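You operate a simulated robot arm through the tools that you are given. There is no shell and no other tool. Be economical: measure what you need, move in short steps, check, and stop when the job is done.

Carry out the task below with a simulated robot arm. There is one attempt and no reset: what you move stays moved.

TASK
Slide the steel roller along the assembly bench top until it stands next to the mat cloth.
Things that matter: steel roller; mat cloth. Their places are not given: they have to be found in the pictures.

It is judged by the outcome, as a careful person would: the job done as asked, and still so three seconds after it is handed in. It fails if anything else is knocked over, pushed out of place, dropped, spilled or broken.

THE ROBOT
A 6-joint arm with a two-finger parallel gripper, fixed in place. Base frame: the origin is at the foot of the arm, x ahead of it, y to its left, z up; the work surface is at about z = 0. Lengths are in m, angles in rad, forces in N, time in s.
With the tool pointing down near the work surface it reaches from about 0.18 to 0.46 m from the base axis. Its first joint turns from -1.222 to 1.222 rad. Payload 1.9 kg.
Tool frame: the origin (TCP) lies between the finger pads and is the grasp point; the fingertips stand 0.023 m ahead of it; z points along the fingers, y is the line along which they close. The gripper opens to 0.094 m. The fingers are 0.038 m wide and 0.01 m thick; the gripper's body (0.054 by 0.096 m) begins 0.039 m behind the TCP.
Orientation is told as [roll, pitch, yaw] about the base's x, y, z axes, in that order, counted from this pose: with the fingers straight down and closing along the base's y, the tool's x points along the base's -x, its y along +y and its z along -z.

THE INTERFACE
- The arm moves only by the tool jog_arm. Its argument "series" is a list that holds one entry, the list of rows, each a list of 7 numbers: the gripper command, from -1 (fully open) to 1 (shut), values between in proportion, then the shift along the tool's x, y, z in cm, then the turn, a rotation vector about the tool's x, y, z in rad. In form: [[[gripper, x, y, z, wx, wy, wz], ...]]. A call has 1 to 12 rows; each row shifts and turns the commanded pose from where the row before left it, along the tool's axes as they then stand. A row lasts 0.2 s, in which the tool goes at most 0.05 m and 0.15 rad; a call with a longer step from one row to the next is refused whole, and so is a gripper value outside its range. A pose out of reach is approached as far as the arm can. The call stops where the force on the tool passes 40 N (or 10 N more than at its start, if that is more) or the arm is blocked; 0.2 s more then pass. The fingers move at their own pace (about 0.108 m/s each) and stop on an object; they squeeze with about 35 N. The grip force told is the motor's: it shows also when the fingers shut on nothing. Time passes only in rows, and 0.2 s behind the last, so rows that do not move let the fingers close. It gives the time, the measured TCP pose, the force on the tool (base axes), the opening and the grip force at its end, in the units of the frame above (readings bear some noise).
- Cameras (640 x 400 px; columns grow to the right, rows downward): "scene" is fixed at [0.0795, 0.3472, 0.4195]; the picture's right is [-0.40, -0.92, 0.00], its down [-0.56, 0.24, -0.79] and it looks along [0.73, -0.32, -0.61] (base axes); focal length 344 px, centre (320, 200). "wrist" rides on the gripper at [-0.039, 0, -0.044] in the tool frame; the picture's right is [0.00, -1.00, 0.00], its down [0.97, 0.00, -0.24] and it looks along [0.24, 0.00, 0.97] (tool axes); focal length 218 px, centre (320, 200).
- camera(camera): a new picture of that camera. No time passes.
- pixel_to_xyz(camera, pixels): for up to 12 pixels [column, row] of the newest picture of that camera ("zoom" is the newest enlarged one), the place [x, y, z] in the base frame of the surface seen there, good to about 0.003 m. No time passes.
- zoom(camera, box): a new picture of the part [left, top, right, bottom] of that camera's present view, enlarged. No time passes.
- hand_in(): hands the job in; it is judged then, once.

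Work in short steps. Measure before you move; look again where a grasp or a placing could have gone wrong, and mend it. You have 60 turns and 20 pictures in all, those below and enlarged ones among them. Open the gripper and draw the arm clear of the work before you hand the job in, unless the task says otherwise; then end with one line.

The tools are called after "Call:" as a command line: name --argument value ..., lists and objects as JSON in quotes. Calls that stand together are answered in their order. jog_arm: Moves the arm, as the interface text tells. Its arguments: {"type":"object","properties":{"series":{"type":"array"}},"required":["series"]} The other tools are called the same way: camera (camera) takes a picture; pixel_to_xyz (camera, pixels) gives the place of the surface under pixels of a picture; zoom (camera, box) takes an enlarged picture of a part of a camera's view; hand_in () hands the job in.

At the start:

```text
time: 0.0
tool_pos: [0.277, 0.1135, 0.2008]
ee_rot: [0.0, 0.001, -0.001]
wrist_force: [-0.6, -0.3, 0.7]
width: 0.0944
gripper_force: 0.1
```

scene: 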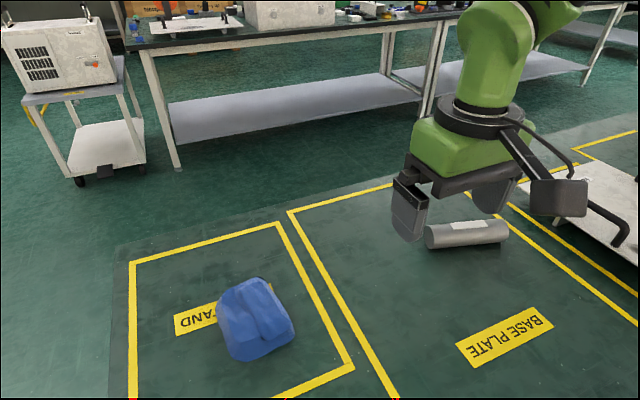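
wrist: 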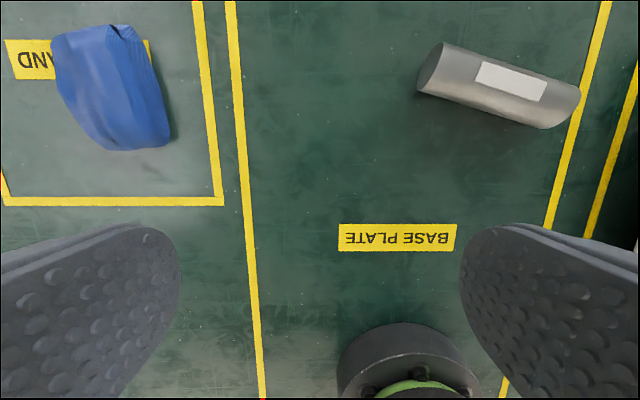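

The roller lies at wrist pixels (430,65)-(570,105), and the blue cloth is around (110,90). I'll measure both.

Call:
pixel_to_xyz --camera "wrist" --pixels '[[430, 68], [500, 85], [570, 108], [480, 110], [505, 65], [110, 90], [60, 50], [130, 30], [165, 125], [110, 148], [75, 110], [165, 80]]'

Call:
pixel_to_xyz --camera "scene" --pixels '[[428, 235], [465, 232], [505, 232], [465, 222], [465, 244], [220, 310], [255, 310], [290, 325], [265, 282], [240, 358], [260, 340], [320, 330]]'

Call:
zoom --camera "scene" --box '[180, 180, 560, 400]'

```text
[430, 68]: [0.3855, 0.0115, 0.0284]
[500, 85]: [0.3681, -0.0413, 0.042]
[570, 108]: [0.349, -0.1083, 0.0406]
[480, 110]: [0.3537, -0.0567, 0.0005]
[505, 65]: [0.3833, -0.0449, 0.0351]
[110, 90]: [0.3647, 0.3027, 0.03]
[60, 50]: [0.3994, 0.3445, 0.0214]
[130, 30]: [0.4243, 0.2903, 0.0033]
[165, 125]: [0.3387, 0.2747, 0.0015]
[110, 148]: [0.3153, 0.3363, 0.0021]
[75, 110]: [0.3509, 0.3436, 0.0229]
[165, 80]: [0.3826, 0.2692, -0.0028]
```

```text
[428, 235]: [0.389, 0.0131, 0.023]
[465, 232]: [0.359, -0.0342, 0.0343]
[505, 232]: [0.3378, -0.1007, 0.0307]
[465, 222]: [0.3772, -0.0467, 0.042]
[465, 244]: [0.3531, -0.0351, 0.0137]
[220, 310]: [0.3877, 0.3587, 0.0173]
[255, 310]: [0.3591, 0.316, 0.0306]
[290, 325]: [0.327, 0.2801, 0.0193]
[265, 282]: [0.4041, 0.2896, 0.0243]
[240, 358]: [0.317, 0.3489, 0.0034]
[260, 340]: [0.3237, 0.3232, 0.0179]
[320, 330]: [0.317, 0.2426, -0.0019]
```

```text
1.68 times, centred on (370, 290) of scene
```

zoom: 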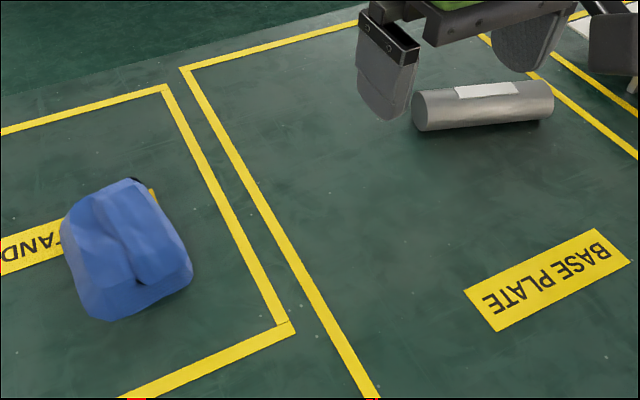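

The roller lies on its side, with its axis from about (0.386, 0.012) to (0.349, -0.108), a radius of about 0.021 and its centre near (0.368, -0.047). The cloth's near edge is at y≈0.27. I'll move above the roller and yaw about +1.2 rad so the fingers close across it.

Call:
jog_arm --series '[[[-1, -2.25, -4, 0, 0, 0, 0], [-1, -2.25, -4, 0, 0, 0, 0], [-1, -2.25, -4, 0, 0, 0, 0], [-1, -2.25, -4, 0, 0, 0, 0], [-1, 0, 0, 0, 0, 0, -0.15], [-1, 0, 0, 0, 0, 0, -0.15], [-1, 0, 0, 0, 0, 0, -0.15], [-1, 0, 0, 0, 0, 0, -0.15], [-1, 0, 0, 0, 0, 0, -0.15], [-1, 0, 0, 0, 0, 0, -0.15], [-1, 0, 0, 0, 0, 0, -0.15], [-1, 0, 0, 0, 0, 0, -0.15]]]'

Call:
camera --camera "wrist"

Call:
camera --camera "scene"

```text
time: 2.6
tool_pos: [0.3685, -0.0475, 0.1992]
ee_rot: [0.0, 0.0, 1.202]
wrist_force: [0.1, 0.0, 0.1]
width: 0.0938
gripper_force: 0.1
```

```text
16 pictures are left
```

wrist: 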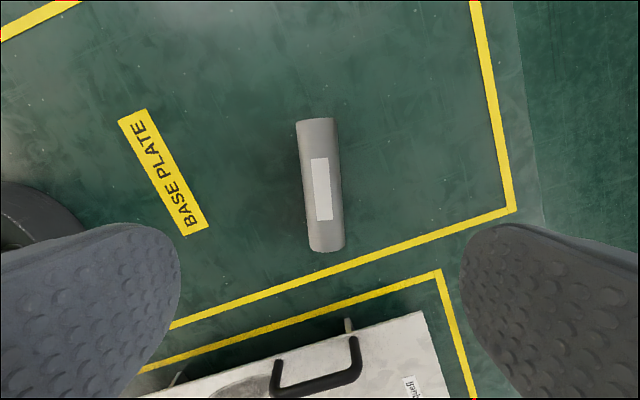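

```text
15 pictures are left
```

scene: 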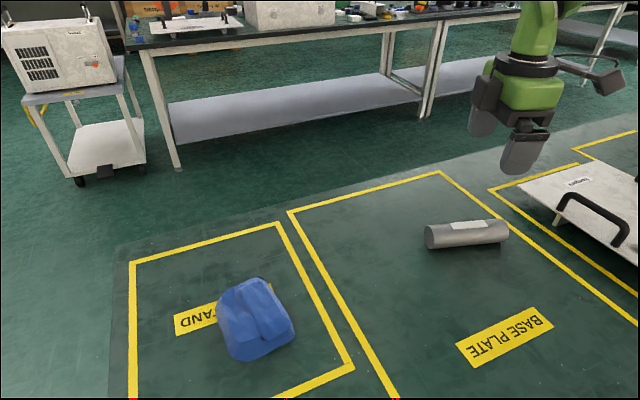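

The roller appears at wrist (317,120)-(326,248). I'll measure its axis and ends precisely, and the cloth's near edge.

Call:
pixel_to_xyz --camera "wrist" --pixels '[[317, 124], [318, 150], [322, 190], [326, 230], [327, 245], [299, 150], [339, 180], [337, 130], [400, 330], [430, 350], [353, 345]]'

Call:
zoom --camera "scene" --box '[190, 260, 350, 380]'

```text
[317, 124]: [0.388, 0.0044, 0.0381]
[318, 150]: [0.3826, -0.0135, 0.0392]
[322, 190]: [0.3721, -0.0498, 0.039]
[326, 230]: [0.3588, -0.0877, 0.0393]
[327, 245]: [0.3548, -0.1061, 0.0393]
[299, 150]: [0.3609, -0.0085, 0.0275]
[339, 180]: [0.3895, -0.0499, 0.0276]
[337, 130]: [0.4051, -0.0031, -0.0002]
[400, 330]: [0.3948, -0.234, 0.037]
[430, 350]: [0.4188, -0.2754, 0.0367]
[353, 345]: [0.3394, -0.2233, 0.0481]
```

```text
3.33 times, centred on (270, 320) of scene
```

zoom: 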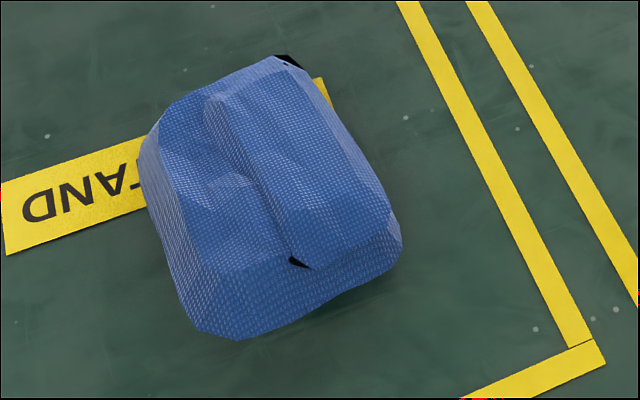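

The axis yaw needs to be 1.279, with the centre at about (0.372, -0.050) and the radius about 0.02. I'll align, descend to z≈0.028, and check before closing.

Call:
jog_arm --series '[[[-1, 0, 0, 0, 0, 0, -0.077], [-1, 0.14, -0.41, 0, 0, 0, 0], [-1, 0, 0, 4, 0, 0, 0], [-1, 0, 0, 4, 0, 0, 0], [-1, 0, 0, 4, 0, 0, 0], [-1, 0, 0, 3, 0, 0, 0], [-1, 0, 0, 1.5, 0, 0, 0], [-1, 0, 0, 0.6, 0, 0, 0], [-1, 0, 0, 0, 0, 0, 0]]]'

Call:
camera --camera "wrist"

Call:
pixel_to_xyz --camera "scene" --pixels '[[285, 310], [290, 325], [283, 300], [277, 290], [292, 330], [296, 325], [292, 312], [287, 300]]'

```text
time: 4.6
tool_pos: [0.3705, -0.0504, 0.0287]
ee_rot: [0.0, 0.0, 1.275]
wrist_force: [-0.1, -0.3, 0.0]
width: 0.0939
gripper_force: 0.0
```

```text
13 pictures are left
```

wrist: 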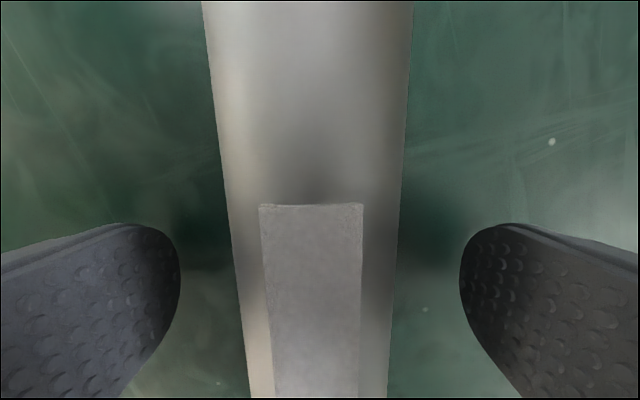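

```text
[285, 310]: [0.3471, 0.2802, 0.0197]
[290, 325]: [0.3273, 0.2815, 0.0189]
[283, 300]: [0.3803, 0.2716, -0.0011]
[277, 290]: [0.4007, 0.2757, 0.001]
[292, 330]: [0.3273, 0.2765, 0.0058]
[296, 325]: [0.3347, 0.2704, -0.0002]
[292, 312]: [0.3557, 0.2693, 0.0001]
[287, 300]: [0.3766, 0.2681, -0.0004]
```

Centred between the fingers. Now close and let it settle.

Call:
jog_arm --series '[[[1, 0, 0, 0, 0, 0, 0], [1, 0, 0, 0, 0, 0, 0], [1, 0, 0, 0, 0, 0, 0], [1, 0, 0, 0, 0, 0, 0]]]'

Call:
camera --camera "scene"

```text
time: 5.6
tool_pos: [0.3702, -0.0509, 0.0289]
ee_rot: [0.0, -0.001, 1.277]
wrist_force: [1.7, -0.8, 0.0]
width: 0.0391
gripper_force: 34.9
```

```text
12 pictures are left
```

scene: 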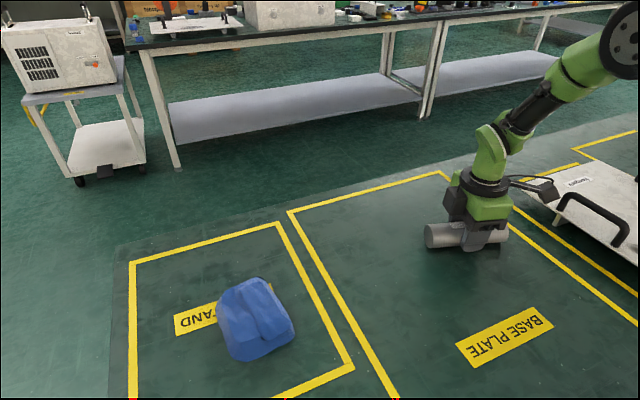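

Gripped at 0.039 m. I'll slide it along the bench at constant height by (-0.02, +0.20).

Call:
jog_arm --series '[[[1, -0.928, 0.384, 0, 0, 0, 0], [1, -1.856, 0.767, 0, 0, 0, 0], [1, -1.856, 0.767, 0, 0, 0, 0], [1, -1.856, 0.767, 0, 0, 0, 0], [1, -1.856, 0.767, 0, 0, 0, 0], [1, -1.856, 0.767, 0, 0, 0, 0], [1, -1.856, 0.767, 0, 0, 0, 0], [1, -1.856, 0.767, 0, 0, 0, 0], [1, -1.856, 0.767, 0, 0, 0, 0], [1, -1.856, 0.767, 0, 0, 0, 0], [1, -0.928, 0.384, 0, 0, 0, 0], [1, 0, 0, 0, 0, 0, 0]]]'

Call:
camera --camera "scene"

Call:
camera --camera "wrist"

```text
time: 8.2
tool_pos: [0.3539, 0.1497, 0.0285]
ee_rot: [-0.003, -0.005, 1.276]
wrist_force: [2.1, -8.6, 25.1]
width: 0.0392
gripper_force: 34.5
```

```text
11 pictures are left
```

scene: 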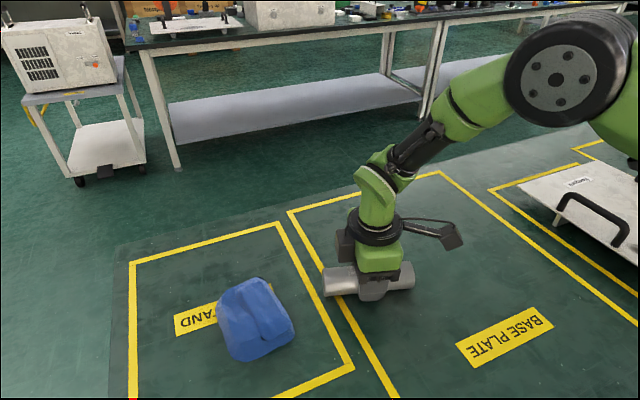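

```text
10 pictures are left
```

wrist: 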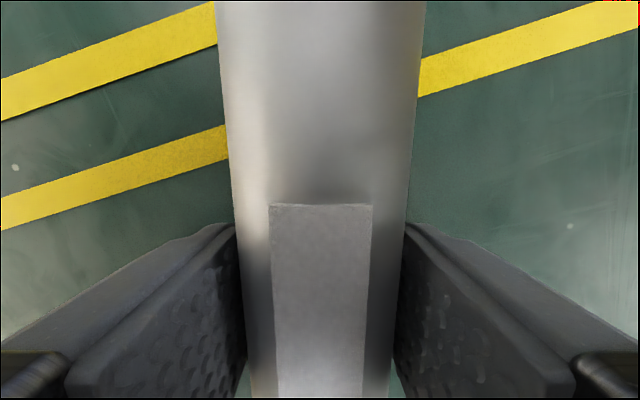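

The slide worked: the roller's end is at about scene (326,280). I'll measure the remaining gap.

Call:
pixel_to_xyz --camera "scene" --pixels '[[327, 272], [329, 283], [326, 291], [323, 281], [330, 268], [322, 290], [288, 303], [293, 315], [297, 326]]'

Call:
zoom --camera "scene" --box '[220, 230, 420, 370]'

```text
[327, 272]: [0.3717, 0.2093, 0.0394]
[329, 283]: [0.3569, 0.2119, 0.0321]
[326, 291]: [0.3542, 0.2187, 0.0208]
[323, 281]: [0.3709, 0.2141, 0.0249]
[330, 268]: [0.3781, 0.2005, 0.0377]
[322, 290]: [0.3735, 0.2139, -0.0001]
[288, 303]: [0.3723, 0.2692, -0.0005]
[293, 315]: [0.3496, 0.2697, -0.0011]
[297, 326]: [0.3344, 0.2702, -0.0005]
```

```text
2.86 times, centred on (320, 300) of scene
```

zoom: 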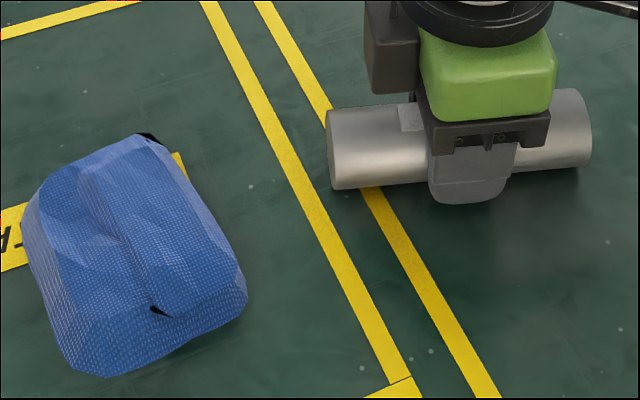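

The end face is at y≈0.217 and the cloth edge at about 0.271. I'll slide 4 cm more, relieving the slight downward press.

Call:
jog_arm --series '[[[1, -0.6, 0.25, -0.03, 0, 0, 0], [1, -0.85, 0.35, 0, 0, 0, 0], [1, -0.85, 0.35, 0, 0, 0, 0], [1, -0.8, 0.33, 0, 0, 0, 0], [1, -0.6, 0.25, 0, 0, 0, 0], [1, 0, 0, 0, 0, 0, 0]]]'

Call:
zoom --camera "scene" --box '[220, 230, 420, 370]'

```text
time: 9.6
tool_pos: [0.3488, 0.1886, 0.0299]
ee_rot: [-0.001, 0.001, 1.276]
wrist_force: [-0.5, -0.3, -5.6]
width: 0.0389
gripper_force: 35.0
```

```text
2.86 times, centred on (320, 300) of scene
```

zoom: 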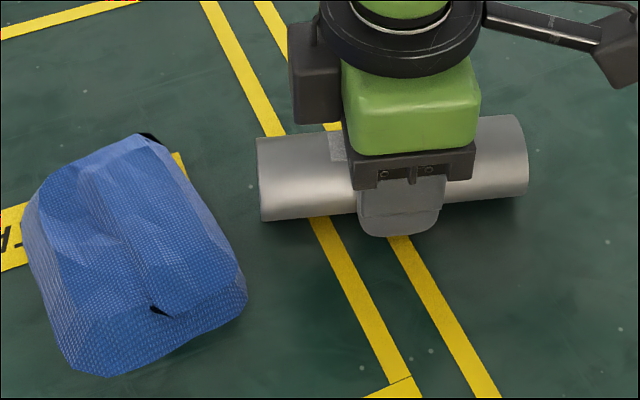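

Almost there; the force of -5.6 N suggests the arm is carrying some of the weight. I'll measure the gap.

Call:
pixel_to_xyz --camera "zoom" --pixels '[[262, 180], [264, 210], [262, 150], [258, 222], [230, 215], [238, 240], [222, 200], [210, 190], [245, 265]]'

```text
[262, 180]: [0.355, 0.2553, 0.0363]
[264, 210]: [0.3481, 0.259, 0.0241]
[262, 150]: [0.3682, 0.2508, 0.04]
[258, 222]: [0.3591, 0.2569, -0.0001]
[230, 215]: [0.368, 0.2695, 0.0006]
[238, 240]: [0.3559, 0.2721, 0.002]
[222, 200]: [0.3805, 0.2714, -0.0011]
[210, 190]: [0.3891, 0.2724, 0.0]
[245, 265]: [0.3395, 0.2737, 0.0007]
```

The gap is about 1.4 cm without contact, so it's next to the cloth. I'll settle it onto the bench, open, and rise straight up.

Call:
jog_arm --series '[[[1, 0, 0, 0.05, 0, 0, 0], [1, 0, 0, 0, 0, 0, 0], [0.0, 0, 0, 0, 0, 0, 0], [-0.3, 0, 0, 0, 0, 0, 0], [-0.7, 0, 0, 0, 0, 0, 0], [-0.7, 0, 0, -1, 0, 0, 0], [-0.7, 0, 0, -3, 0, 0, 0], [-0.7, 0, 0, -4, 0, 0, 0], [-0.7, 0, 0, -4, 0, 0, 0], [-0.7, 0, 0, -3, 0, 0, 0]]]'

Call:
camera --camera "scene"

```text
time: 11.8
tool_pos: [0.3489, 0.1887, 0.1776]
ee_rot: [0.0, 0.0, 1.277]
wrist_force: [0.0, 0.8, -0.3]
width: 0.0799
gripper_force: 0.1
```

```text
7 pictures are left
```

scene: 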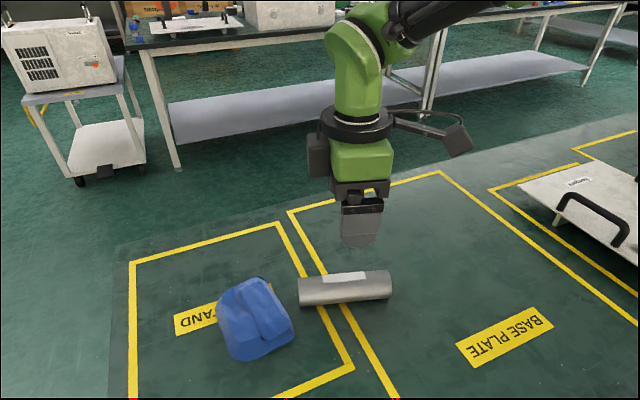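

The roller rests next to the cloth at about scene (300-390, 288). I'll draw the arm away, wait, and check that nothing rolls.

Call:
jog_arm --series '[[[-0.7, 3, 0, 0, 0, 0, 0], [-0.7, 4, 0, 0, 0, 0, 0], [-0.7, 4, 0, 0, 0, 0, 0], [-0.7, 3, 0, 0, 0, 0, 0], [-0.7, 0, 0, 0, 0, 0, 0], [-0.7, 0, 0, 0, 0, 0, 0], [-0.7, 0, 0, 0, 0, 0, 0], [-0.7, 0, 0, 0, 0, 0, 0]]]'

Call:
zoom --camera "scene" --box '[220, 230, 420, 370]'

Call:
pixel_to_xyz --camera "zoom" --pixels '[[235, 180], [238, 200], [258, 222], [230, 215], [238, 240], [300, 160]]'

```text
time: 13.6
tool_pos: [0.3073, 0.0558, 0.1793]
ee_rot: [0.001, 0.0, 1.278]
wrist_force: [0.3, 0.8, 0.8]
width: 0.0798
gripper_force: 0.2
```

```text
2.86 times, centred on (320, 300) of scene
```

zoom: 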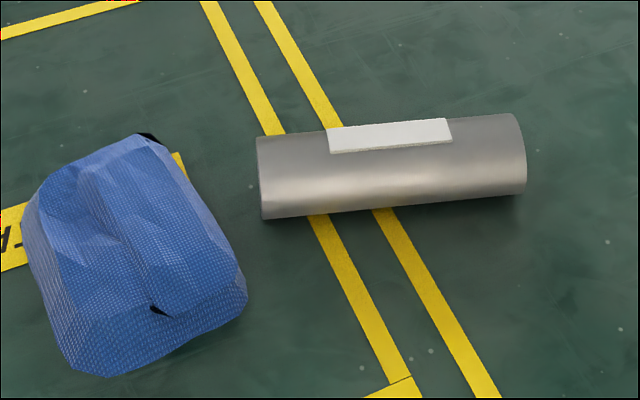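

```text
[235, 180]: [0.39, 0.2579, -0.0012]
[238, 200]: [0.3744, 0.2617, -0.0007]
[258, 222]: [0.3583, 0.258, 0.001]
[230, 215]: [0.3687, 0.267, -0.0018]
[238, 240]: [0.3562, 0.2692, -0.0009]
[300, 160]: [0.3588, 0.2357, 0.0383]
```

The roller is still and beside the cloth, with the arm clear, so I'm handing in.

Call:
hand_in

```text
The job is handed in.
```

I slid the steel roller along the bench until its end was about 1.5 cm from the mat cloth. The cloth wasn't touched, and the arm was open and clear at hand-in.
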